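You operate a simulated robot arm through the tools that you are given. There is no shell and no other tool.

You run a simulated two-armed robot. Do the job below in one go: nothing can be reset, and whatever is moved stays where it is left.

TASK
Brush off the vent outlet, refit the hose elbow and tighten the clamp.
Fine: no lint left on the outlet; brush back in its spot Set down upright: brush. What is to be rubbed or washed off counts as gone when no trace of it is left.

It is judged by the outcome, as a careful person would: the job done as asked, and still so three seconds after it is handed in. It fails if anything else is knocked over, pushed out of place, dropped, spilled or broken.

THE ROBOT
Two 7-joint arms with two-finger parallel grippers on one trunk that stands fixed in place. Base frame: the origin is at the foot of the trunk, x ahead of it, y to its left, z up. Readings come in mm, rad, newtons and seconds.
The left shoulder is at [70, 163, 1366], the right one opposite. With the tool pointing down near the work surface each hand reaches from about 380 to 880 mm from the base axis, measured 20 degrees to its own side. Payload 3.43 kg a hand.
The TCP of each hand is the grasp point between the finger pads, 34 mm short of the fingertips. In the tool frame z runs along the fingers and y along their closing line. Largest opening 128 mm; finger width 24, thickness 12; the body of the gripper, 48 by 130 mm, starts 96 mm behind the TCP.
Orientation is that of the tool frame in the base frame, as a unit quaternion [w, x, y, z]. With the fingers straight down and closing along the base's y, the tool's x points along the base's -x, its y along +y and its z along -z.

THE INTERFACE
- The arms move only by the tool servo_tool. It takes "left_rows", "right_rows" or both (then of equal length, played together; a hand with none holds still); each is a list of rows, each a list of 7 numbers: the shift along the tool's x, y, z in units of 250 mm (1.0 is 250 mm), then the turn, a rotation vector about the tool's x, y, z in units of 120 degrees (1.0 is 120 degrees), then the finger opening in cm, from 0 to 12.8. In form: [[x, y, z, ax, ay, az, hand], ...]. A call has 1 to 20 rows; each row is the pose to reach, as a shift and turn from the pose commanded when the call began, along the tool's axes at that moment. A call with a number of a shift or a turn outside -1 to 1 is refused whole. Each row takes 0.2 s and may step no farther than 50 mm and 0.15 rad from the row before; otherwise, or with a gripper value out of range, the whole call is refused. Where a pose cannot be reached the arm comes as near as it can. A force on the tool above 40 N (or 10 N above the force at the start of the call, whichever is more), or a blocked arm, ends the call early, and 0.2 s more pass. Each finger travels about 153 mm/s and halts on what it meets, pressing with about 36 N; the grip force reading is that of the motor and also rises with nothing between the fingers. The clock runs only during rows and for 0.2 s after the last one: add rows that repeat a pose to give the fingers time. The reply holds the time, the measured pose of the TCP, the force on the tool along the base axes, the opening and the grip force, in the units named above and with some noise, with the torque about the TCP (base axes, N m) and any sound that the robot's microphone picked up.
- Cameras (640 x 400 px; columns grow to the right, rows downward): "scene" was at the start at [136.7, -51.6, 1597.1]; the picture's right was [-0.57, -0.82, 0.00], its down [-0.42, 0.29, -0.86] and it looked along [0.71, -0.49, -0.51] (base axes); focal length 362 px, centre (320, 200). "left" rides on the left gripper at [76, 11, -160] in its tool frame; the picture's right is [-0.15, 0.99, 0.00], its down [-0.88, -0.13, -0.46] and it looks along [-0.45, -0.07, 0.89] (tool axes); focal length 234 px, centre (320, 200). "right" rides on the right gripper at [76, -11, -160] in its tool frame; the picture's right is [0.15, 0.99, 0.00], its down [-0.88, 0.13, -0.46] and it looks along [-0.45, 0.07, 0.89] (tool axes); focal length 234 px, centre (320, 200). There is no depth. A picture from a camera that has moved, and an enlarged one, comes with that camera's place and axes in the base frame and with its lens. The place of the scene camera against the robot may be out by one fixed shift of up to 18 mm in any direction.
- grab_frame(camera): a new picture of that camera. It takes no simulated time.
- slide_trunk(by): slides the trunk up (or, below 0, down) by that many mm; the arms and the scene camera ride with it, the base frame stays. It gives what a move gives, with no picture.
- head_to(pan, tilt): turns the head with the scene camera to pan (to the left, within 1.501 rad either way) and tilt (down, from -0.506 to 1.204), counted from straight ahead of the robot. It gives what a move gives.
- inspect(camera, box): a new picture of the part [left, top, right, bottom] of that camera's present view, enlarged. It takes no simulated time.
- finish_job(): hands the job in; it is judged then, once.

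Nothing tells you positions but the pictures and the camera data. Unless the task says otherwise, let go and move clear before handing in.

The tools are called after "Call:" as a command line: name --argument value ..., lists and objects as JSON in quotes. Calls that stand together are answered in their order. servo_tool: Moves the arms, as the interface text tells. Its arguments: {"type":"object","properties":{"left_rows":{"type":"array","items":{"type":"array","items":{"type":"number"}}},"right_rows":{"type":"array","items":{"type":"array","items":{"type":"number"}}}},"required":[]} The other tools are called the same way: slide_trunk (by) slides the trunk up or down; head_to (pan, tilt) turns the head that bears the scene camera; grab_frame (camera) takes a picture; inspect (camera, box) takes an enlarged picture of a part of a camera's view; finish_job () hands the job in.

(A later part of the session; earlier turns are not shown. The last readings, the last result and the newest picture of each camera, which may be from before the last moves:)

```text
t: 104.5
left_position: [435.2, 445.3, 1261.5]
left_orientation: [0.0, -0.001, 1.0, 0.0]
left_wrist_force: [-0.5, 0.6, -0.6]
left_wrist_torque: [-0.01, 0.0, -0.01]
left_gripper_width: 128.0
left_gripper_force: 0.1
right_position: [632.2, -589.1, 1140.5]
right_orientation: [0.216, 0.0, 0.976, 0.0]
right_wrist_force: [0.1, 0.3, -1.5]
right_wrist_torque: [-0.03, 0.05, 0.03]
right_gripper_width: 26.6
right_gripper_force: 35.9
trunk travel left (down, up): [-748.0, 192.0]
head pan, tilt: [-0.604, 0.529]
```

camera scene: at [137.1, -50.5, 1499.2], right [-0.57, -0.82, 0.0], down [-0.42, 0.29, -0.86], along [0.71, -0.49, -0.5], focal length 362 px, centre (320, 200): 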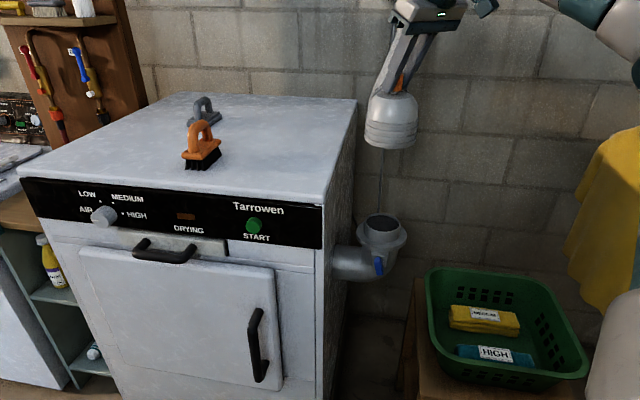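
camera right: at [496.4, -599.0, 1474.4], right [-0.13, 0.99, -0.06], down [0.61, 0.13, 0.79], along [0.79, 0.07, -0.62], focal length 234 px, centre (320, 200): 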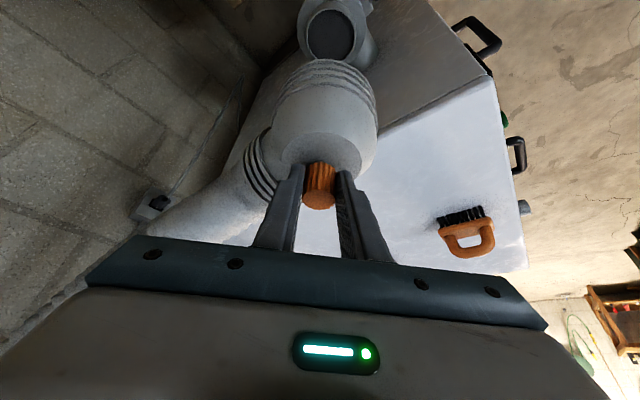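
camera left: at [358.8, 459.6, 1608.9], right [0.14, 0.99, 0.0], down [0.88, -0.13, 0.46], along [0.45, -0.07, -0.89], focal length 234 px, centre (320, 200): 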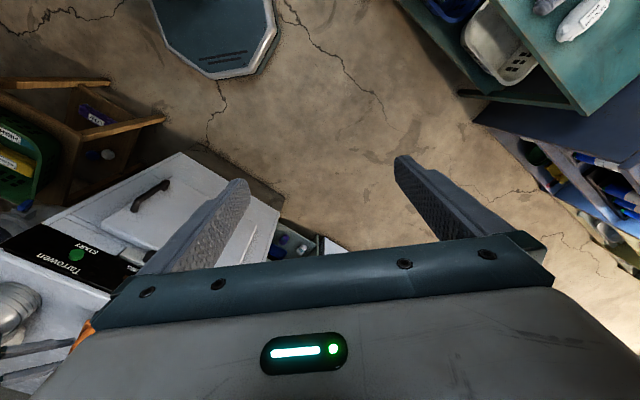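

It has slipped over the collar with no side force. I'll keep lowering until it seats.

Call:
servo_tool --right_rows '[[0.007, 0, 0.0145, 0, 0, 0, 0], [0.0135, 0, 0.029, 0, 0, 0, 0], [0.0203, 0, 0.0435, 0, 0, 0, 0], [0.0203, 0, 0.0435, 0, 0, 0, 0]]'

Call:
servo_tool --right_rows '[[0.0068, 0, 0.0145, 0, 0, 0, 0], [0.0135, 0, 0.029, 0, 0, 0, 0], [0.0135, 0, 0.029, 0, 0, 0, 0]]'

Call:
inspect --camera "scene" --box '[340, 150, 430, 280]'

```text
t: 105.5
left_position: [435.2, 445.1, 1260.7]
left_orientation: [0.0, -0.001, 1.0, 0.0]
left_wrist_force: [-0.6, 1.0, 0.8]
left_wrist_torque: [-0.03, 0.01, -0.04]
left_gripper_width: 128.0
left_gripper_force: 0.0
right_position: [632.6, -588.9, 1130.3]
right_orientation: [0.217, 0.0, 0.976, 0.001]
right_wrist_force: [-2.1, -0.6, -2.1]
right_wrist_torque: [-0.05, 0.26, 0.05]
right_gripper_width: 26.9
right_gripper_force: 35.3
trunk travel left (down, up): [-748.0, 192.0]
head pan, tilt: [-0.604, 0.529]
```

```text
t: 106.3
left_position: [434.3, 447.0, 1260.5]
left_orientation: [0.0, -0.001, 1.0, 0.0]
left_wrist_force: [-0.4, 1.4, -0.7]
left_wrist_torque: [-0.01, 0.0, -0.03]
left_gripper_width: 128.0
left_gripper_force: 0.1
right_position: [633.2, -589.2, 1122.9]
right_orientation: [0.218, 0.0, 0.976, 0.0]
right_wrist_force: [-1.5, -2.0, -0.3]
right_wrist_torque: [-0.29, 0.15, 0.06]
right_gripper_width: 26.9
right_gripper_force: 36.4
trunk travel left (down, up): [-748.0, 192.0]
head pan, tilt: [-0.604, 0.529]
```

```text
3.08 times, centred on (385, 215) of scene
camera zoom: at [136.5, -51.8, 1499.2], right [-0.57, -0.82, 0.0], down [-0.42, 0.29, -0.86], along [0.71, -0.49, -0.5], focal length 1113 px, centre (120, 154)
```

zoom: 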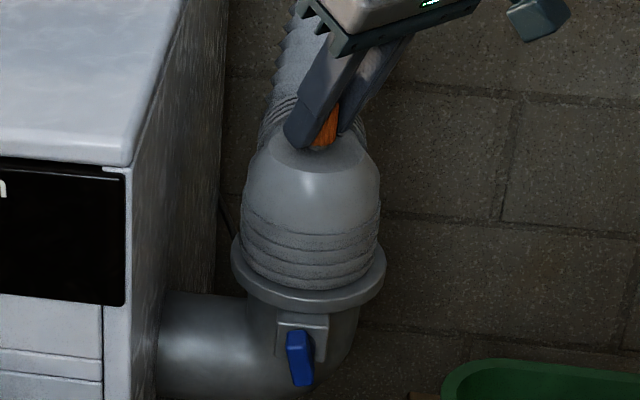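

Call:
servo_tool --right_rows '[[0.004, -0.002, 0.0085, 0, 0, 0, 0], [0.0078, -0.003, 0.0166, 0, 0, 0, 0], [0.0118, -0.003, 0.025, 0, 0, 0, 0], [0.0118, -0.003, 0.025, 0, 0, 0, 0]]'

Call:
inspect --camera "scene" --box '[340, 150, 430, 280]'

```text
t: 107.3
left_position: [432.0, 446.4, 1262.1]
left_orientation: [0.001, -0.001, 1.0, -0.001]
left_wrist_force: [-0.5, -0.6, 0.5]
left_wrist_torque: [-0.01, 0.04, 0.03]
left_gripper_width: 128.0
left_gripper_force: 0.2
right_position: [632.7, -589.2, 1121.1]
right_orientation: [0.223, -0.001, 0.975, -0.001]
right_wrist_force: [4.2, -13.6, 32.6]
right_wrist_torque: [0.13, -0.44, -0.04]
right_gripper_width: 26.8
right_gripper_force: 36.3
trunk travel left (down, up): [-748.0, 192.0]
head pan, tilt: [-0.604, 0.529]
```

```text
3.08 times, centred on (385, 215) of scene
camera zoom: at [133.2, -50.5, 1499.9], right [-0.57, -0.82, 0.0], down [-0.41, 0.29, -0.86], along [0.71, -0.49, -0.5], focal length 1113 px, centre (120, 154)
```

zoom: 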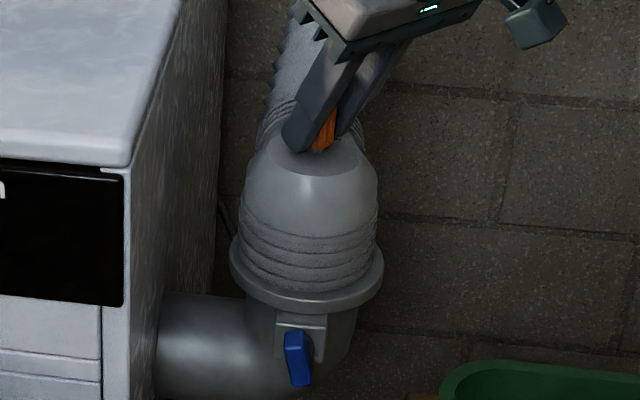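

The elbow is seated: vertical contact of about 33 N at full depth on the flange. I'll take the load off and check the fit from the hand camera before letting go.

Call:
servo_tool --right_rows '[[-0.006, 0.001, -0.0125, 0, 0, 0, 0], [-0.011, 0.003, -0.0235, 0, 0, 0, 0], [-0.011, 0.003, -0.0235, 0, 0, 0, 0]]'

Call:
inspect --camera "right" --box '[200, 0, 440, 200]'

Call:
inspect --camera "scene" --box '[350, 200, 420, 270]'

```text
t: 108.2
left_position: [434.3, 447.0, 1261.4]
left_orientation: [0.0, -0.001, 1.0, 0.0]
left_wrist_force: [0.2, 0.1, -0.7]
left_wrist_torque: [-0.03, 0.01, -0.01]
left_gripper_width: 128.0
left_gripper_force: 0.1
right_position: [631.9, -588.7, 1119.5]
right_orientation: [0.215, 0.0, 0.977, 0.0]
right_wrist_force: [4.0, -9.4, 8.9]
right_wrist_torque: [-0.86, -0.82, 0.09]
right_gripper_width: 26.8
right_gripper_force: 35.4
trunk travel left (down, up): [-748.0, 192.0]
head pan, tilt: [-0.604, 0.529]
```

```text
2.00 times, centred on (320, 100) of right
camera zoom: at [496.2, -600.8, 1234.1], right [-0.13, 0.99, -0.06], down [0.61, 0.13, 0.78], along [0.78, 0.07, -0.62], focal length 468 px, centre (320, 400)
```

zoom: 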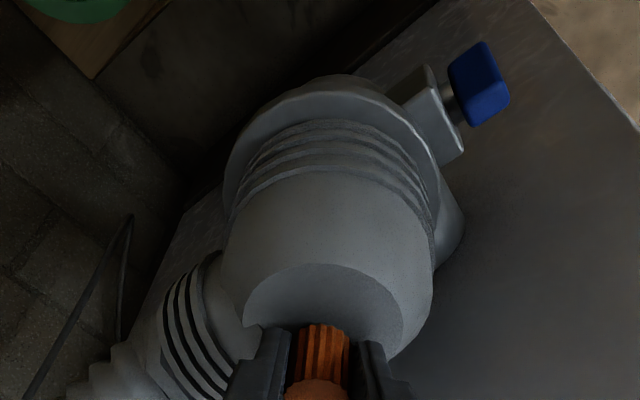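

```text
5.71 times, centred on (385, 235) of scene
camera zoom: at [136.3, -52.0, 1499.0], right [-0.57, -0.82, 0.0], down [-0.42, 0.29, -0.86], along [0.71, -0.49, -0.5], focal length 2067 px, centre (-51, 0)
```

zoom: 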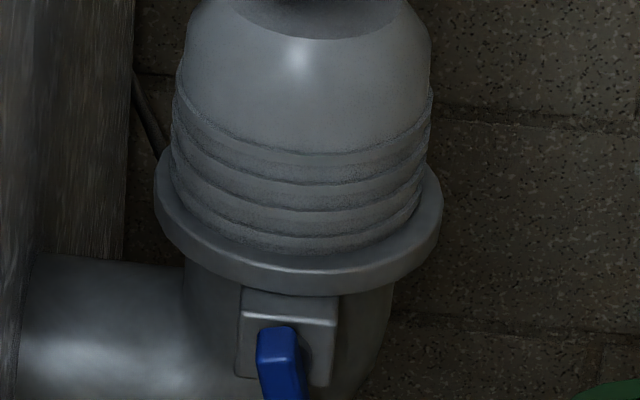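

Call:
servo_tool --right_rows '[[-0.004, -0.006, -0.003, 0, 0, 0, 0], [-0.006, -0.01, -0.004, 0, 0, 0, 0], [-0.006, -0.01, -0.004, 0, 0, 0, 0]]'

```text
t: 109.0
left_position: [433.1, 446.4, 1260.3]
left_orientation: [0.0, 0.0, 1.0, -0.001]
left_wrist_force: [0.1, 1.1, -0.2]
left_wrist_torque: [0.03, 0.0, -0.01]
left_gripper_width: 128.0
left_gripper_force: 0.1
right_position: [632.3, -591.0, 1121.5]
right_orientation: [0.213, -0.001, 0.977, 0.002]
right_wrist_force: [-6.1, 4.2, -7.5]
right_wrist_torque: [0.61, 0.62, 0.13]
right_gripper_width: 26.6
right_gripper_force: 36.2
trunk travel left (down, up): [-748.0, 192.0]
head pan, tilt: [-0.604, 0.529]
```

The elbow is seated well. Before releasing, a small 10° clockwise turn test will show whether the orange knob is a clamp screw or just a grip.

Call:
servo_tool --right_rows '[[0.003, 0.005, 0.002, 0, 0, 0, 0], [0.003, 0.005, 0.002, 0.0176, 0, 0.0378, 0], [0.003, 0.005, 0.002, 0.0352, 0, 0.0755, 0], [0.003, 0.005, 0.002, 0.0352, 0, 0.0755, 0]]'

Call:
inspect --camera "right" --box '[200, 0, 440, 200]'

Call:
inspect --camera "scene" --box '[340, 150, 430, 280]'

```text
t: 110.0
left_position: [433.0, 446.2, 1260.3]
left_orientation: [0.0, -0.001, 1.0, -0.001]
left_wrist_force: [-0.2, -0.1, -0.5]
left_wrist_torque: [-0.02, 0.01, -0.02]
left_gripper_width: 127.7
left_gripper_force: 0.0
right_position: [632.6, -589.1, 1123.6]
right_orientation: [0.216, 0.086, 0.973, -0.02]
right_wrist_force: [-7.8, 3.7, -5.7]
right_wrist_torque: [0.58, 0.79, 0.12]
right_gripper_width: 26.8
right_gripper_force: 36.1
trunk travel left (down, up): [-748.0, 192.0]
head pan, tilt: [-0.604, 0.529]
```

```text
2.00 times, centred on (320, 100) of right
camera zoom: at [496.6, -577.8, 1236.8], right [0.04, 1.0, -0.06], down [0.62, 0.02, 0.79], along [0.78, -0.07, -0.62], focal length 468 px, centre (320, 400)
```

zoom: 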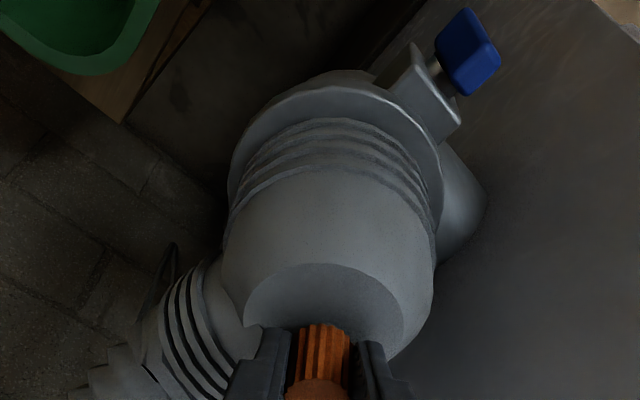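

```text
3.08 times, centred on (385, 215) of scene
camera zoom: at [135.7, -51.5, 1499.3], right [-0.57, -0.82, 0.0], down [-0.41, 0.29, -0.86], along [0.71, -0.49, -0.5], focal length 1113 px, centre (120, 154)
```

zoom: 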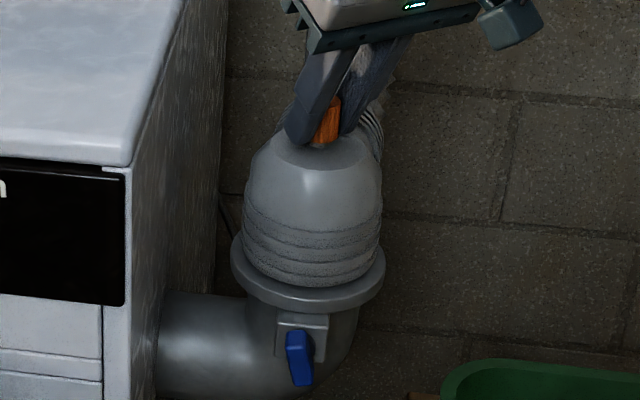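

The elbow turns along with the knob, so the knob is only a grip and the blue lever is the clamp. I'll turn back, press down lightly and release.

Call:
servo_tool --right_rows '[[0, 0, 0, -0.0176, 0, -0.0378, 0], [0, 0, 0, -0.0352, 0, -0.0755, 0], [0.005, 0, 0.011, -0.0352, 0, -0.0755, 0], [0.009, 0, 0.019, -0.0352, 0, -0.0755, 0], [0.009, 0, 0.019, -0.0352, 0, -0.0755, 0]]'

```text
t: 111.2
left_position: [432.7, 446.0, 1261.6]
left_orientation: [0.001, -0.001, 1.0, 0.0]
left_wrist_force: [0.8, 0.2, -0.6]
left_wrist_torque: [0.01, 0.01, -0.03]
left_gripper_width: 128.2
left_gripper_force: 0.0
right_position: [632.2, -589.6, 1120.4]
right_orientation: [0.221, -0.001, 0.975, -0.001]
right_wrist_force: [2.9, -9.2, 19.1]
right_wrist_torque: [-0.2, -0.63, -0.01]
right_gripper_width: 26.0
right_gripper_force: 35.6
trunk travel left (down, up): [-748.0, 192.0]
head pan, tilt: [-0.604, 0.529]
```

Call:
servo_tool --right_rows '[[-0.002, 0, -0.005, 0, 0, 0, 3.4], [-0.002, 0, -0.005, 0, 0, 0, 4.4], [-0.002, 0, -0.005, 0, 0, 0, 4.4], [-0.002, 0, -0.06, 0, 0, 0, 4.4], [-0.002, 0, -0.2, 0, 0, 0, 4.4], [-0.002, 0, -0.36, 0, 0, 0, 4.4], [-0.002, 0, -0.5, 0, 0, 0, 4.4]]'

Call:
grab_frame --camera "right"

Call:
inspect --camera "scene" --box '[320, 130, 450, 280]'

```text
t: 112.8
left_position: [434.1, 447.1, 1259.9]
left_orientation: [0.0, -0.001, 1.0, -0.001]
left_wrist_force: [-0.1, 0.6, 0.9]
left_wrist_torque: [-0.01, 0.01, 0.0]
left_gripper_width: 128.3
left_gripper_force: 0.0
right_position: [581.1, -590.8, 1232.7]
right_orientation: [0.217, -0.001, 0.976, 0.001]
right_wrist_force: [-0.1, 0.0, -0.5]
right_wrist_torque: [0.03, 0.02, 0.01]
right_gripper_width: 44.2
right_gripper_force: 0.1
trunk travel left (down, up): [-748.0, 192.0]
head pan, tilt: [-0.604, 0.529]
```

```text
taken
camera right: at [444.7, -603.0, 1345.7], right [-0.13, 0.99, -0.06], down [0.6, 0.13, 0.79], along [0.79, 0.07, -0.62], focal length 234 px, centre (320, 200)
```

right: 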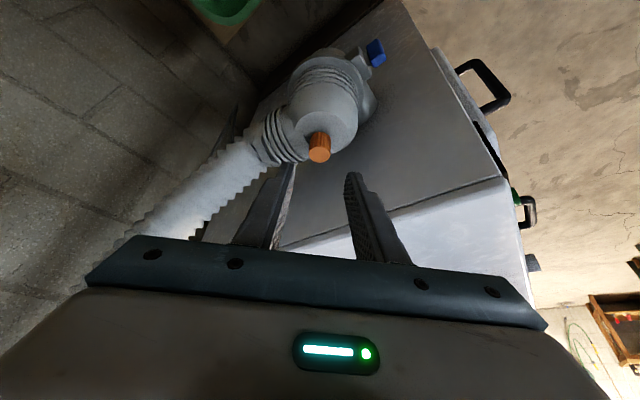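

```text
2.67 times, centred on (385, 205) of scene
camera zoom: at [135.7, -51.0, 1499.3], right [-0.57, -0.82, 0.0], down [-0.41, 0.29, -0.86], along [0.71, -0.49, -0.5], focal length 965 px, centre (147, 187)
```

zoom: 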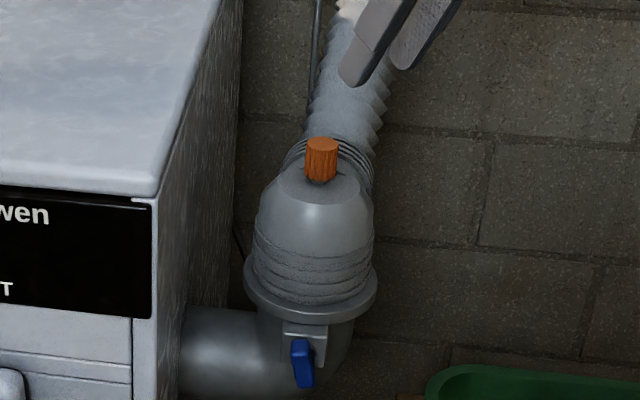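

The elbow stands seated on its own. Now I'll look closely at the blue clamp lever.

Call:
inspect --camera "scene" --box '[355, 235, 405, 285]'

Call:
inspect --camera "right" --box '[320, 20, 410, 110]'

```text
8.00 times, centred on (380, 260) of scene
camera zoom: at [135.7, -51.0, 1499.3], right [-0.57, -0.82, 0.0], down [-0.41, 0.29, -0.86], along [0.71, -0.49, -0.5], focal length 2894 px, centre (-160, -280)
```

zoom: 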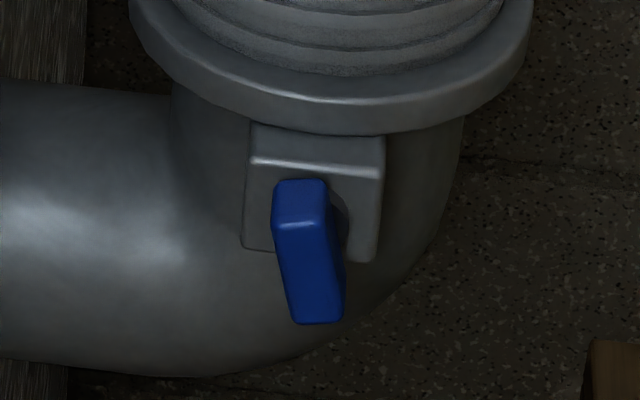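

```text
4.44 times, centred on (365, 65) of right
camera zoom: at [444.7, -603.0, 1345.7], right [-0.13, 0.99, -0.06], down [0.6, 0.13, 0.79], along [0.79, 0.07, -0.62], focal length 1041 px, centre (120, 800)
```

zoom: 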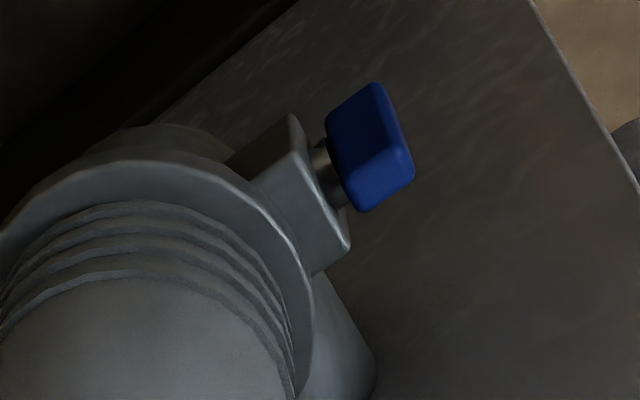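

The lever is a small paddle about 40 mm long on a pivot near [576, -526, 954], pointing out from the block toward the dryer front. I'll approach it horizontally along the pivot axis so that twisting the hand turns it; first I move back into free space and reorient.

Call:
servo_tool --right_rows '[[0.103, 0.113, -0.028, 0, 0, 0, 5], [0.206, 0.226, -0.055, 0, 0, 0, 5], [0.308, 0.338, -0.083, 0, 0, 0, 5], [0.411, 0.451, -0.11, 0, 0, 0, 5], [0.514, 0.564, -0.138, 0, 0, 0, 5], [0.514, 0.564, -0.138, 0.0333, -0.0512, 0.0212, 5], [0.514, 0.564, -0.138, 0.0666, -0.1024, 0.0424, 5], [0.514, 0.564, -0.138, 0.0999, -0.1535, 0.0636, 5], [0.514, 0.564, -0.138, 0.1332, -0.2047, 0.0848, 5], [0.514, 0.564, -0.138, 0.1666, -0.2559, 0.106, 5], [0.514, 0.564, -0.138, 0.1999, -0.3071, 0.1272, 5], [0.514, 0.564, -0.138, 0.2332, -0.3583, 0.1484, 5], [0.514, 0.564, -0.138, 0.2665, -0.4094, 0.1696, 5], [0.514, 0.564, -0.138, 0.2998, -0.4606, 0.1908, 5], [0.514, 0.564, -0.138, 0.3331, -0.5118, 0.212, 5], [0.514, 0.564, -0.138, 0.3331, -0.5118, 0.212, 5]]'

Call:
grab_frame --camera "scene"

Call:
grab_frame --camera "right"

```text
t: 116.2
left_position: [434.1, 447.9, 1261.4]
left_orientation: [0.0, -0.001, 1.0, -0.002]
left_wrist_force: [-1.0, 0.9, -0.7]
left_wrist_torque: [0.0, 0.03, -0.01]
left_gripper_width: 127.9
left_gripper_force: 0.1
right_position: [532.6, -471.6, 1199.0]
right_orientation: [0.653, 0.271, 0.652, -0.272]
right_wrist_force: [0.4, -0.2, -0.4]
right_wrist_torque: [0.0, 0.02, -0.01]
right_gripper_width: 49.8
right_gripper_force: 0.1
right hand out of reach, approached as far as the arm can: row 8, 9, 10, 11, 12, 13, 14, 15, 16
trunk travel left (down, up): [-748.0, 192.0]
head pan, tilt: [-0.604, 0.529]
```

```text
taken
camera scene: at [136.2, -50.6, 1499.2], right [-0.57, -0.82, 0.0], down [-0.42, 0.29, -0.86], along [0.71, -0.49, -0.5], focal length 362 px, centre (320, 200)
```

scene: 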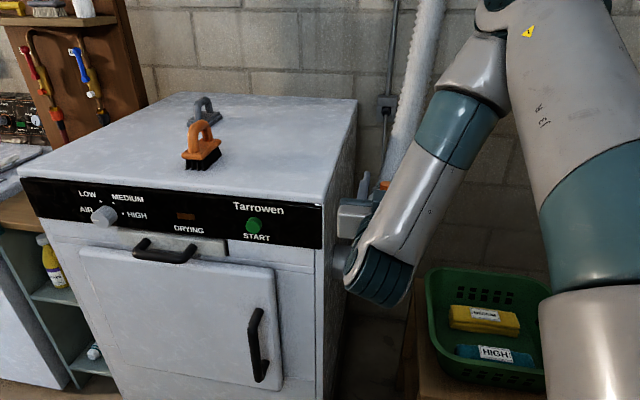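

```text
taken
camera right: at [412.9, -367.3, 1122.8], right [0.7, 0.7, -0.15], down [-0.23, 0.42, 0.88], along [0.68, -0.58, 0.45], focal length 234 px, centre (320, 200)
```

right: 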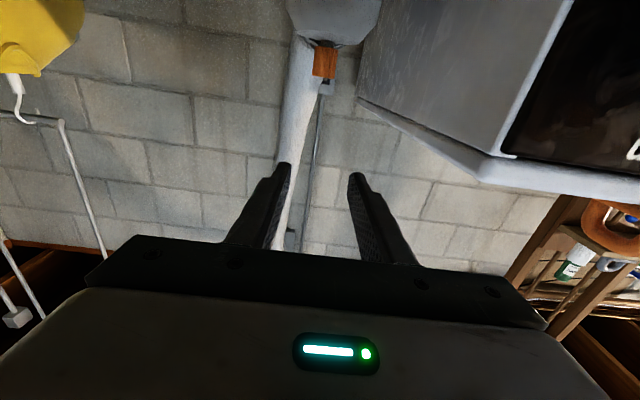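

The orientation works here. I'll lower the hand in front of the dryer's corner to lever height, keeping back from the lever.

Call:
servo_tool --right_rows '[[0.165, -0.005, -0.045, 0, 0, 0, 5], [0.33, -0.01, -0.09, 0, 0, 0, 5], [0.495, -0.016, -0.135, 0, 0, 0, 5], [0.66, -0.021, -0.18, 0, 0, 0, 5], [0.825, -0.026, -0.225, 0, 0, 0, 5], [0.988, -0.031, -0.261, 0, 0, 0, 5], [0.988, -0.031, -0.261, 0, 0, 0, 5]]'

Call:
grab_frame --camera "scene"

Call:
grab_frame --camera "right"

```text
t: 117.8
left_position: [434.3, 446.7, 1259.6]
left_orientation: [0.0, -0.002, 1.0, -0.001]
left_wrist_force: [-1.2, 0.5, -0.2]
left_wrist_torque: [-0.02, -0.01, 0.05]
left_gripper_width: 128.2
left_gripper_force: 0.0
right_position: [552.3, -502.9, 1073.0]
right_orientation: [0.652, 0.271, 0.655, -0.27]
right_wrist_force: [0.8, 0.4, 1.0]
right_wrist_torque: [0.02, 0.02, -0.02]
right_gripper_width: 50.0
right_gripper_force: 0.2
right hand out of reach, approached as far as the arm can: row 1, 2, 3, 4, 5, 6, 7
trunk travel left (down, up): [-748.0, 192.0]
head pan, tilt: [-0.604, 0.529]
```

```text
taken
camera scene: at [137.0, -51.5, 1499.2], right [-0.57, -0.82, 0.0], down [-0.42, 0.29, -0.86], along [0.71, -0.49, -0.5], focal length 362 px, centre (320, 200)
```

scene: 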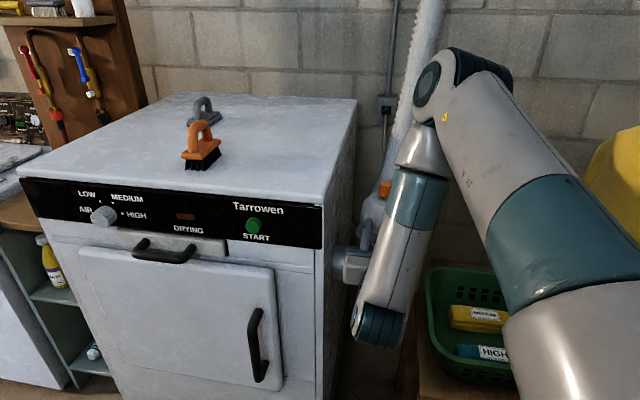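

```text
taken
camera right: at [430.7, -398.5, 998.1], right [0.7, 0.7, -0.15], down [-0.23, 0.41, 0.88], along [0.68, -0.58, 0.45], focal length 234 px, centre (320, 200)
```

right: 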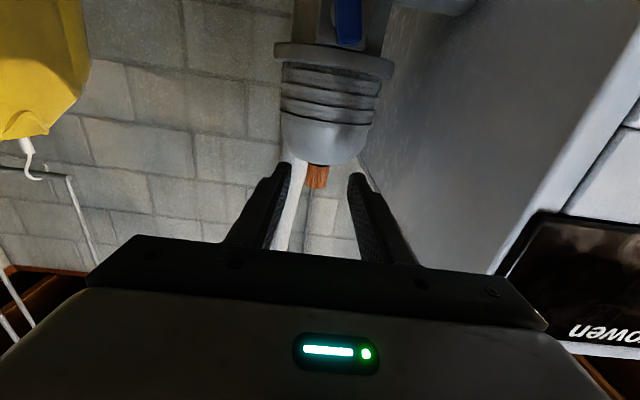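

The forearm hangs straight down at its limit, so I need the trunk lower. I'll back off and rise a little first so nothing touches the lever, then lower the trunk.

Call:
servo_tool --right_rows '[[-0.08, 0, -0.07, 0, 0, 0, 5], [-0.16, 0, -0.14, 0, 0, 0, 5], [-0.2, 0, -0.21, 0, 0, 0, 5], [-0.2, 0, -0.28, 0, 0, 0, 5], [-0.2, 0, -0.28, 0, 0, 0, 5]]'

```text
t: 119.0
left_position: [434.5, 446.9, 1261.0]
left_orientation: [0.0, -0.001, 1.0, 0.0]
left_wrist_force: [-0.8, 0.3, 1.0]
left_wrist_torque: [-0.01, 0.0, 0.04]
left_gripper_width: 128.1
left_gripper_force: 0.0
right_position: [538.8, -487.4, 1138.6]
right_orientation: [0.652, 0.27, 0.654, -0.27]
right_wrist_force: [-0.5, 0.3, 0.2]
right_wrist_torque: [-0.04, -0.02, 0.02]
right_gripper_width: 49.9
right_gripper_force: 0.1
right hand out of reach, approached as far as the arm can: row 1, 2, 3, 4, 5
trunk travel left (down, up): [-748.0, 192.0]
head pan, tilt: [-0.604, 0.529]
```

Retracting is limited in that posture, so I'll use a different approach: hand vertical, coming down outside the flange onto the lever with the fingers closing on its sides. I'll rotate to vertical here, well above the lever.

Call:
servo_tool --right_rows '[[-0.08, 0, -0.03, 0, 0.068, 0, 5], [-0.16, 0, -0.06, 0, 0.136, 0, 5], [-0.24, 0, -0.08, 0, 0.204, 0, 5], [-0.3, 0, -0.08, 0, 0.272, 0, 5], [-0.36, 0, -0.08, 0, 0.34, 0, 5], [-0.36, 0, -0.08, 0, 0.408, 0, 5], [-0.36, 0, -0.08, 0, 0.477, 0, 5], [-0.36, 0, -0.08, 0, 0.545, 0, 5], [-0.36, 0, -0.08, 0, 0.613, 0, 5], [-0.36, 0, -0.08, 0, 0.682, 0, 5], [-0.36, 0, -0.08, 0, 0.75, 0, 5], [-0.36, 0, -0.08, 0, 0.75, 0, 5]]'

Call:
grab_frame --camera "scene"

Call:
grab_frame --camera "right"

```text
t: 121.5
left_position: [433.3, 447.0, 1261.0]
left_orientation: [0.0, -0.001, 1.0, -0.001]
left_wrist_force: [1.0, 0.1, 0.2]
left_wrist_torque: [-0.02, -0.01, -0.02]
left_gripper_width: 128.1
left_gripper_force: 0.1
right_position: [525.1, -472.7, 1230.5]
right_orientation: [-0.001, 0.382, 0.924, 0.0]
right_wrist_force: [0.0, -0.3, 0.0]
right_wrist_torque: [0.01, -0.02, 0.01]
right_gripper_width: 50.3
right_gripper_force: 0.1
trunk travel left (down, up): [-748.0, 192.0]
head pan, tilt: [-0.604, 0.529]
```

```text
taken
camera scene: at [136.0, -51.1, 1499.3], right [-0.57, -0.82, 0.0], down [-0.42, 0.29, -0.86], along [0.71, -0.49, -0.5], focal length 362 px, centre (320, 200)
```

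scene: 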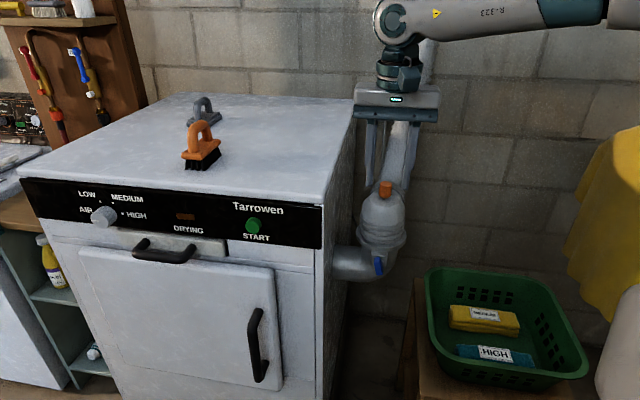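

```text
taken
camera right: at [464.7, -428.0, 1390.9], right [0.59, 0.8, 0.0], down [0.72, -0.53, 0.45], along [0.37, -0.27, -0.89], focal length 234 px, centre (320, 200)
```

right: 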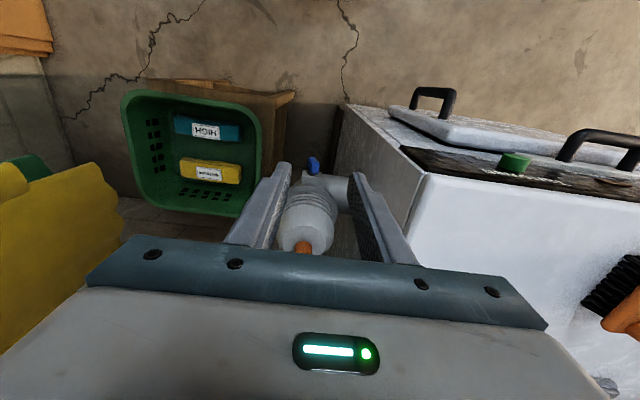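

Call:
inspect --camera "right" --box '[270, 130, 370, 220]'

Call:
inspect --camera "scene" --box '[340, 170, 430, 290]'

```text
4.44 times, centred on (320, 175) of right
camera zoom: at [464.7, -428.0, 1390.9], right [0.59, 0.8, 0.0], down [0.72, -0.53, 0.45], along [0.37, -0.27, -0.89], focal length 1041 px, centre (320, 311)
```

zoom: 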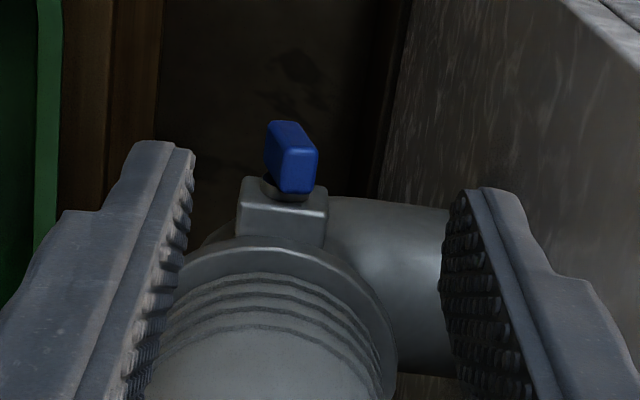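

```text
3.33 times, centred on (385, 230) of scene
camera zoom: at [136.0, -51.1, 1499.3], right [-0.57, -0.82, 0.0], down [-0.42, 0.29, -0.86], along [0.71, -0.49, -0.5], focal length 1206 px, centre (103, 100)
```

zoom: 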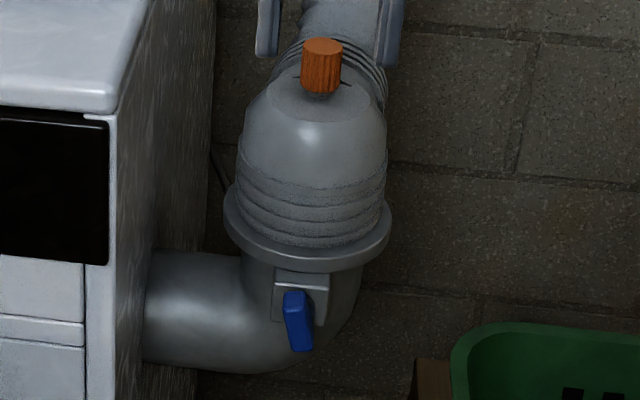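

The view from above confirms the lever at about [578, -525], tilted a little. I'll come down over it with the fingers on both sides, staying clear of the elbow.

Call:
servo_tool --right_rows '[[-0.02, 0, 0.17, 0, 0, 0, 5], [-0.08, -0.001, 0.34, 0, 0, 0, 5], [-0.15, -0.002, 0.5, 0, 0, 0, 5], [-0.22, -0.004, 0.65, 0, 0, 0, 5], [-0.279, -0.005, 0.78, 0, 0, 0, 5], [-0.279, -0.005, 0.78, 0, 0, 0, 5]]'

Call:
inspect --camera "right" --box '[240, 100, 400, 230]'

Call:
inspect --camera "scene" --box '[340, 150, 430, 290]'

```text
t: 123.0
left_position: [433.7, 447.8, 1260.4]
left_orientation: [0.0, 0.0, 1.0, -0.002]
left_wrist_force: [-0.8, 0.2, -0.3]
left_wrist_torque: [-0.03, -0.03, 0.03]
left_gripper_width: 127.9
left_gripper_force: 0.1
right_position: [574.0, -524.5, 1031.5]
right_orientation: [0.0, 0.383, 0.924, -0.001]
right_wrist_force: [-0.2, 0.6, 0.3]
right_wrist_torque: [-0.01, -0.03, -0.05]
right_gripper_width: 50.0
right_gripper_force: 0.1
trunk travel left (down, up): [-748.0, 192.0]
head pan, tilt: [-0.604, 0.529]
```

```text
3.08 times, centred on (320, 165) of right
camera zoom: at [513.3, -478.0, 1192.2], right [0.6, 0.8, 0.0], down [0.71, -0.53, 0.46], along [0.37, -0.27, -0.89], focal length 720 px, centre (320, 308)
```

zoom: 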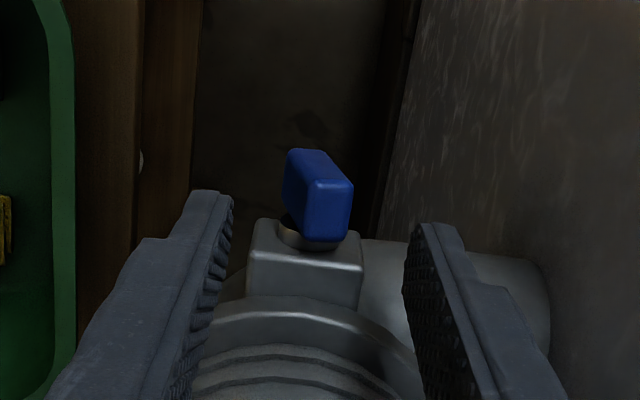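

```text
2.86 times, centred on (385, 220) of scene
camera zoom: at [135.9, -50.9, 1499.3], right [-0.57, -0.82, 0.0], down [-0.41, 0.29, -0.86], along [0.71, -0.49, -0.5], focal length 1034 px, centre (134, 143)
```

zoom: 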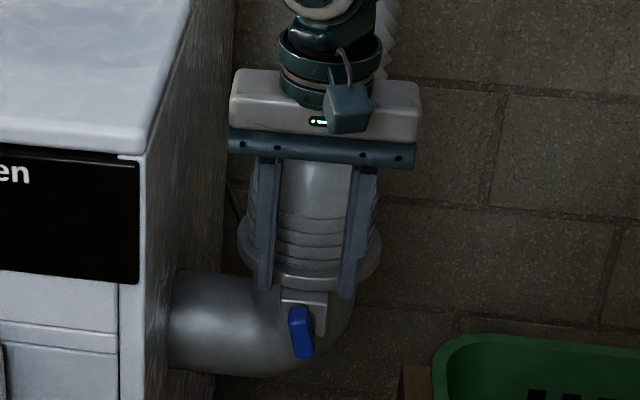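

Call:
servo_tool --right_rows '[[0, 0, 0.08, 0, 0, 0, 5], [0, 0, 0.16, 0, 0, 0, 5], [0, 0, 0.22, 0, 0, 0, 5], [0, 0, 0.256, 0, 0, 0, 5], [0, 0, 0.256, 0, 0, 0, 5]]'

Call:
inspect --camera "right" --box '[240, 100, 400, 230]'

Call:
inspect --camera "scene" --box '[340, 180, 430, 290]'

```text
t: 124.2
left_position: [434.6, 446.4, 1261.2]
left_orientation: [0.001, -0.002, 1.0, -0.001]
left_wrist_force: [-0.6, 0.5, 0.6]
left_wrist_torque: [-0.04, 0.0, -0.02]
left_gripper_width: 128.0
left_gripper_force: 0.0
right_position: [576.2, -523.1, 969.1]
right_orientation: [0.0, 0.383, 0.924, 0.0]
right_wrist_force: [0.4, 0.5, 0.7]
right_wrist_torque: [-0.01, 0.01, -0.02]
right_gripper_width: 50.1
right_gripper_force: 0.1
trunk travel left (down, up): [-748.0, 192.0]
head pan, tilt: [-0.604, 0.529]
```

```text
3.08 times, centred on (320, 165) of right
camera zoom: at [513.8, -477.9, 1130.3], right [0.6, 0.8, 0.0], down [0.72, -0.53, 0.46], along [0.37, -0.27, -0.89], focal length 720 px, centre (320, 308)
```

zoom: 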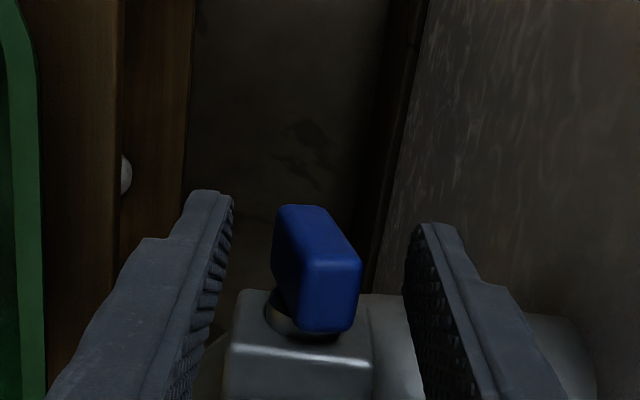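

```text
3.64 times, centred on (385, 235) of scene
camera zoom: at [136.3, -51.4, 1499.2], right [-0.57, -0.82, 0.0], down [-0.42, 0.29, -0.86], along [0.71, -0.49, -0.5], focal length 1316 px, centre (84, 73)
```

zoom: 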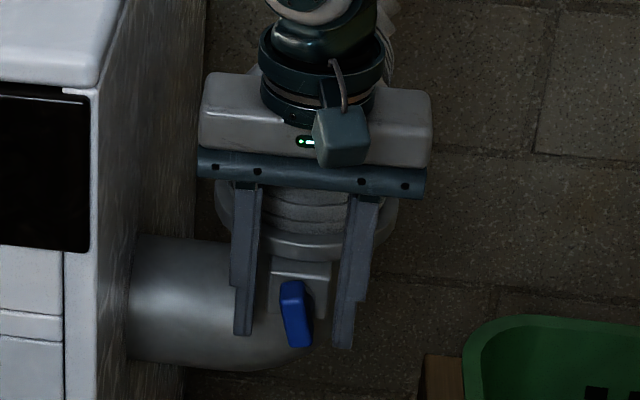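

The lever is between the fingers. I'll close on it and see how it responds.

Call:
servo_tool --right_rows '[[0, 0, 0, 0, 0, 0, 4], [0, 0, 0, 0, 0, 0, 3], [0, 0, 0, 0, 0, 0, 2], [0, 0, 0, 0, 0, 0, 1], [0, 0, 0, 0, 0, 0, 0], [0, 0, 0, 0, 0, 0, 0]]'

Call:
inspect --camera "right" --box '[240, 100, 400, 230]'

Call:
inspect --camera "scene" --box '[340, 180, 430, 290]'

```text
t: 125.5
left_position: [433.7, 445.1, 1262.1]
left_orientation: [0.0, 0.0, 1.0, 0.001]
left_wrist_force: [-0.8, 0.7, 0.1]
left_wrist_torque: [0.04, -0.01, -0.03]
left_gripper_width: 127.9
left_gripper_force: 0.0
right_position: [574.4, -524.5, 969.3]
right_orientation: [0.0, 0.383, 0.924, 0.0]
right_wrist_force: [-6.2, -4.4, -3.2]
right_wrist_torque: [-0.18, 0.02, -0.03]
right_gripper_width: 15.9
right_gripper_force: 44.8
trunk travel left (down, up): [-748.0, 192.0]
head pan, tilt: [-0.604, 0.529]
```

```text
3.08 times, centred on (320, 165) of right
camera zoom: at [512.9, -479.2, 1129.8], right [0.6, 0.8, 0.0], down [0.72, -0.53, 0.45], along [0.36, -0.27, -0.89], focal length 720 px, centre (320, 308)
```

zoom: 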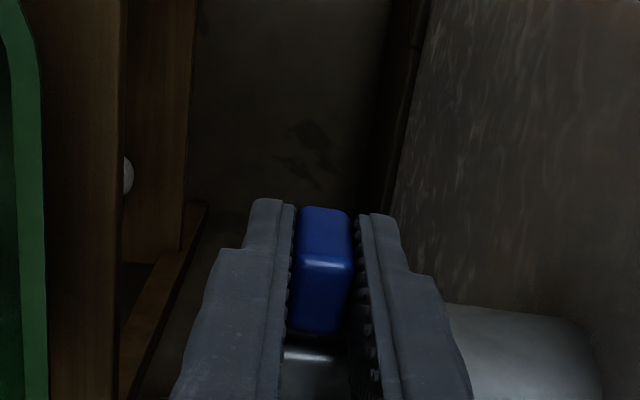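

```text
3.64 times, centred on (385, 235) of scene
camera zoom: at [135.8, -52.6, 1499.2], right [-0.57, -0.82, 0.0], down [-0.41, 0.29, -0.86], along [0.71, -0.49, -0.5], focal length 1316 px, centre (84, 73)
```

zoom: 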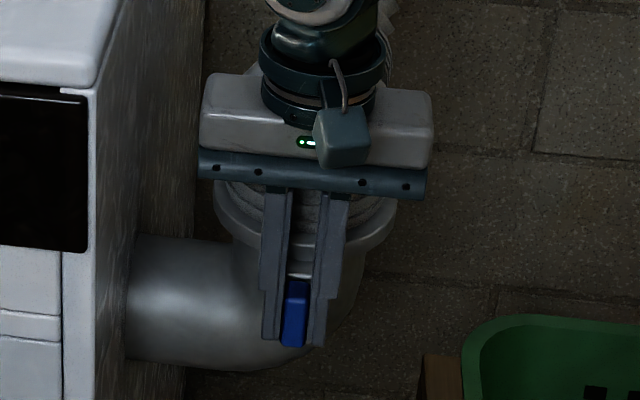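

The lever swung easily into line with the fingers, so it turns freely on its pivot. I'll turn it clockwise (seen from the front) about 20° and read the resistance.

Call:
servo_tool --right_rows '[[0, -0.007, 0.0005, -0.0556, 0, 0, 0], [0, -0.0138, 0.0016, -0.1111, 0, 0, 0], [0, -0.0205, 0.0036, -0.1667, 0, 0, 0], [0, -0.0205, 0.0036, -0.1667, 0, 0, 0]]'

Call:
inspect --camera "scene" --box '[340, 180, 430, 290]'

```text
t: 126.5
left_position: [433.4, 445.8, 1262.3]
left_orientation: [0.0, -0.001, 1.0, 0.0]
left_wrist_force: [-0.2, -0.1, 0.5]
left_wrist_torque: [0.0, 0.03, 0.04]
left_gripper_width: 128.2
left_gripper_force: 0.0
right_position: [569.9, -529.0, 971.5]
right_orientation: [0.069, 0.377, 0.909, 0.162]
right_wrist_force: [-7.6, -17.6, 20.0]
right_wrist_torque: [-1.18, 1.84, 0.25]
right_gripper_width: 27.1
right_gripper_force: 44.7
trunk travel left (down, up): [-748.0, 192.0]
head pan, tilt: [-0.604, 0.529]
```

```text
3.64 times, centred on (385, 235) of scene
camera zoom: at [133.8, -52.1, 1499.7], right [-0.57, -0.82, 0.0], down [-0.41, 0.29, -0.86], along [0.71, -0.49, -0.5], focal length 1316 px, centre (84, 73)
```

zoom: 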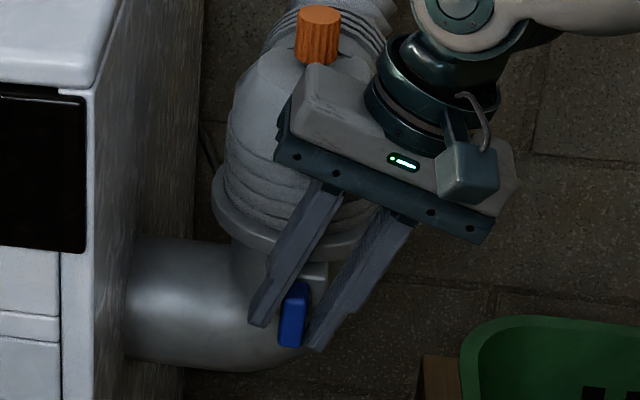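

The lever hits a hard stop at vertical (about 2 N·m), so tightening must go the other way, with its lower end swinging outward. I'll undo the twist, let go and rise.

Call:
servo_tool --right_rows '[[0, 0.007, 0.001, 0.0556, 0, 0, 0], [0, 0.0138, 0.001, 0.1111, 0, 0, 0], [0, 0.0205, 0.0, 0.1667, 0, 0, 0], [0, 0.0205, 0.0, 0.1667, 0, 0, 2.5], [0, 0.0205, 0.0, 0.1667, 0, 0, 4.5], [0, 0.0205, 0.0, 0.1667, 0, 0, 5.0]]'

Call:
inspect --camera "right" --box '[240, 100, 400, 230]'

Call:
inspect --camera "scene" --box '[340, 180, 430, 290]'

```text
t: 128.0
left_position: [435.3, 447.3, 1261.1]
left_orientation: [0.0, -0.001, 1.0, -0.001]
left_wrist_force: [-0.8, 0.0, -0.2]
left_wrist_torque: [-0.01, 0.01, -0.03]
left_gripper_width: 128.0
left_gripper_force: 0.1
right_position: [573.6, -522.4, 971.1]
right_orientation: [-0.001, 0.383, 0.924, -0.001]
right_wrist_force: [0.2, 0.2, 0.0]
right_wrist_torque: [0.0, -0.01, 0.01]
right_gripper_width: 50.2
right_gripper_force: 0.0
trunk travel left (down, up): [-748.0, 192.0]
head pan, tilt: [-0.604, 0.529]
```

```text
3.08 times, centred on (320, 165) of right
camera zoom: at [512.7, -477.7, 1131.9], right [0.6, 0.8, 0.0], down [0.72, -0.53, 0.45], along [0.36, -0.27, -0.89], focal length 720 px, centre (320, 308)
```

zoom: 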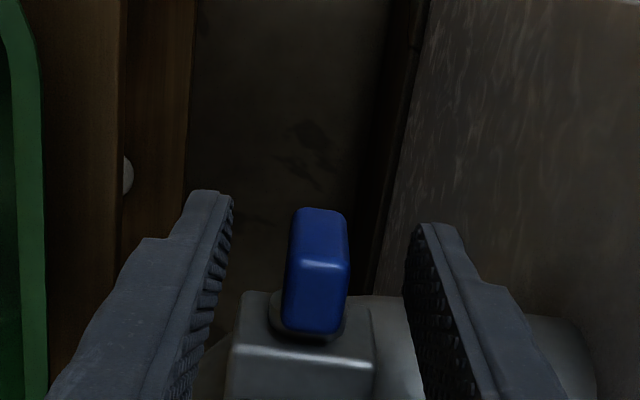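

```text
3.64 times, centred on (385, 235) of scene
camera zoom: at [137.1, -50.6, 1499.2], right [-0.57, -0.82, 0.0], down [-0.42, 0.29, -0.86], along [0.71, -0.49, -0.5], focal length 1316 px, centre (84, 73)
```

zoom: 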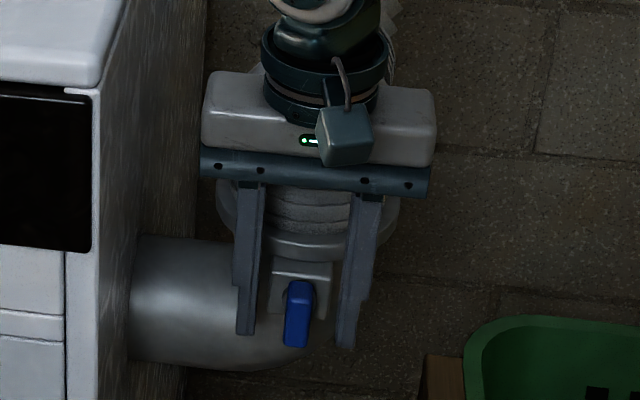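

Call:
servo_tool --right_rows '[[0, 0, -0.18, 0, 0, 0, 5], [0, 0, -0.36, 0, 0, 0, 5], [0.07, 0, -0.52, 0, 0, 0, 5], [0.14, 0, -0.68, 0, 0, 0, 5], [0.21, 0, -0.84, 0, 0, 0, 5], [0.279, 0, -1.0, 0, 0, 0, 5]]'

Call:
servo_tool --right_rows '[[0, 0, 0, 0, -0.068, 0, 5], [0, 0, 0, 0, -0.136, 0, 5], [0, 0, 0, 0, -0.204, 0, 5], [0, 0, 0, 0, -0.272, 0, 5], [0, 0, 0, 0, -0.34, 0, 5], [0, 0, 0, 0, -0.408, 0, 5], [0, 0, 0, 0, -0.477, 0, 5], [0, 0, 0, 0, -0.545, 0, 5], [0, 0, 0, 0, -0.613, 0, 5], [0, 0, 0, 0, -0.682, 0, 5], [0, 0, 0, 0, -0.75, 0, 5], [0, 0, 0, 0, -0.75, 0, 5]]'

Call:
grab_frame --camera "scene"

```text
t: 129.3
left_position: [432.5, 446.9, 1260.5]
left_orientation: [0.0, -0.001, 1.0, -0.001]
left_wrist_force: [-0.7, -1.0, 0.5]
left_wrist_torque: [-0.03, -0.03, -0.03]
left_gripper_width: 127.8
left_gripper_force: 0.2
right_position: [522.8, -474.8, 1223.6]
right_orientation: [-0.001, 0.382, 0.924, -0.001]
right_wrist_force: [-0.7, 0.3, -0.1]
right_wrist_torque: [-0.04, 0.01, 0.01]
right_gripper_width: 50.0
right_gripper_force: 0.0
trunk travel left (down, up): [-748.0, 192.0]
head pan, tilt: [-0.604, 0.529]
```

```text
t: 131.9
left_position: [432.5, 447.6, 1260.3]
left_orientation: [0.0, -0.001, 1.0, 0.0]
left_wrist_force: [-0.8, -0.6, 0.4]
left_wrist_torque: [0.0, 0.0, -0.01]
left_gripper_width: 127.6
left_gripper_force: 0.1
right_position: [536.8, -475.8, 1220.0]
right_orientation: [0.654, 0.27, 0.653, -0.27]
right_wrist_force: [-0.3, 1.2, -0.6]
right_wrist_torque: [-0.01, -0.03, -0.01]
right_gripper_width: 50.2
right_gripper_force: 0.1
right hand out of reach, approached as far as the arm can: row 9, 10, 11, 12
trunk travel left (down, up): [-748.0, 192.0]
head pan, tilt: [-0.604, 0.529]
```

```text
taken
camera scene: at [135.7, -51.5, 1499.3], right [-0.57, -0.82, 0.0], down [-0.41, 0.29, -0.86], along [0.71, -0.49, -0.5], focal length 362 px, centre (320, 200)
```

scene: 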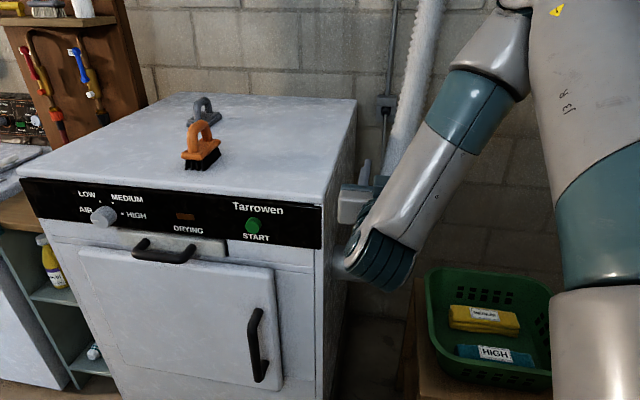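

Call:
slide_trunk --by -200

Call:
grab_frame --camera "scene"

Call:
grab_frame --camera "right"

```text
t: 134.1
left_position: [433.2, 447.0, 1061.2]
left_orientation: [0.0, -0.001, 1.0, 0.0]
left_wrist_force: [-1.7, -0.3, 0.2]
left_wrist_torque: [-0.01, -0.01, 0.0]
left_gripper_width: 127.7
left_gripper_force: 0.0
right_position: [537.3, -475.4, 1018.9]
right_orientation: [0.653, 0.272, 0.653, -0.272]
right_wrist_force: [-0.1, -0.5, 0.2]
right_wrist_torque: [0.0, -0.01, -0.03]
right_gripper_width: 50.1
right_gripper_force: 0.1
trunk travel left (down, up): [-548.0, 392.0]
head pan, tilt: [-0.604, 0.529]
```

```text
taken
camera scene: at [136.4, -51.4, 1299.3], right [-0.57, -0.82, 0.0], down [-0.42, 0.29, -0.86], along [0.71, -0.49, -0.5], focal length 362 px, centre (320, 200)
```

scene: 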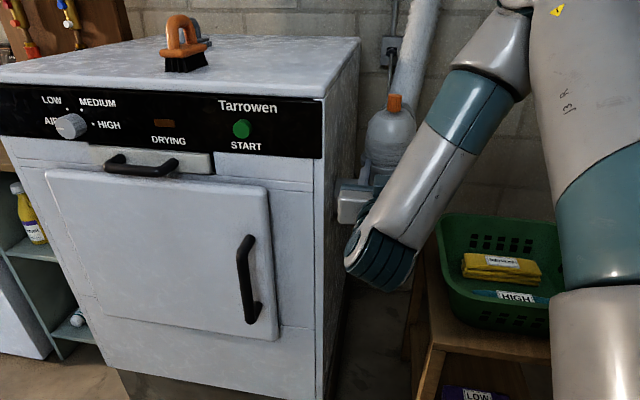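

```text
taken
camera right: at [416.8, -371.4, 945.4], right [0.7, 0.7, -0.15], down [-0.23, 0.41, 0.88], along [0.68, -0.58, 0.45], focal length 234 px, centre (320, 200)
```

right: 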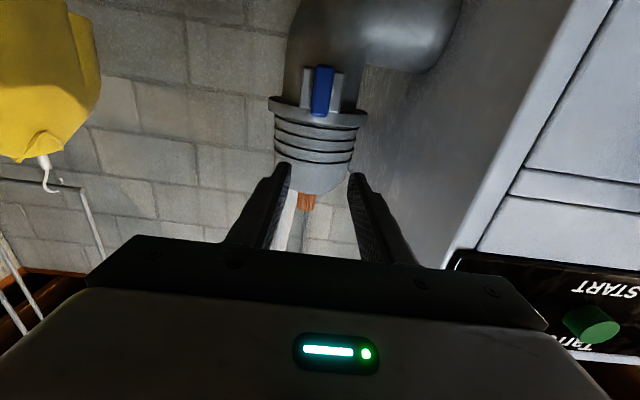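

Call:
inspect --camera "right" --box '[270, 50, 380, 160]'

```text
3.64 times, centred on (325, 105) of right
camera zoom: at [416.8, -371.4, 945.4], right [0.7, 0.7, -0.15], down [-0.23, 0.41, 0.88], along [0.68, -0.58, 0.45], focal length 852 px, centre (302, 546)
```

zoom: 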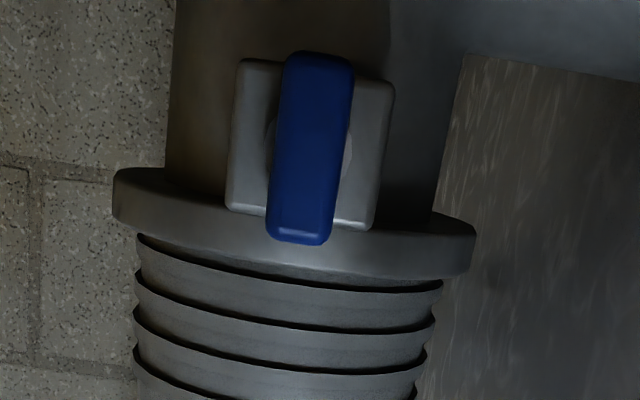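

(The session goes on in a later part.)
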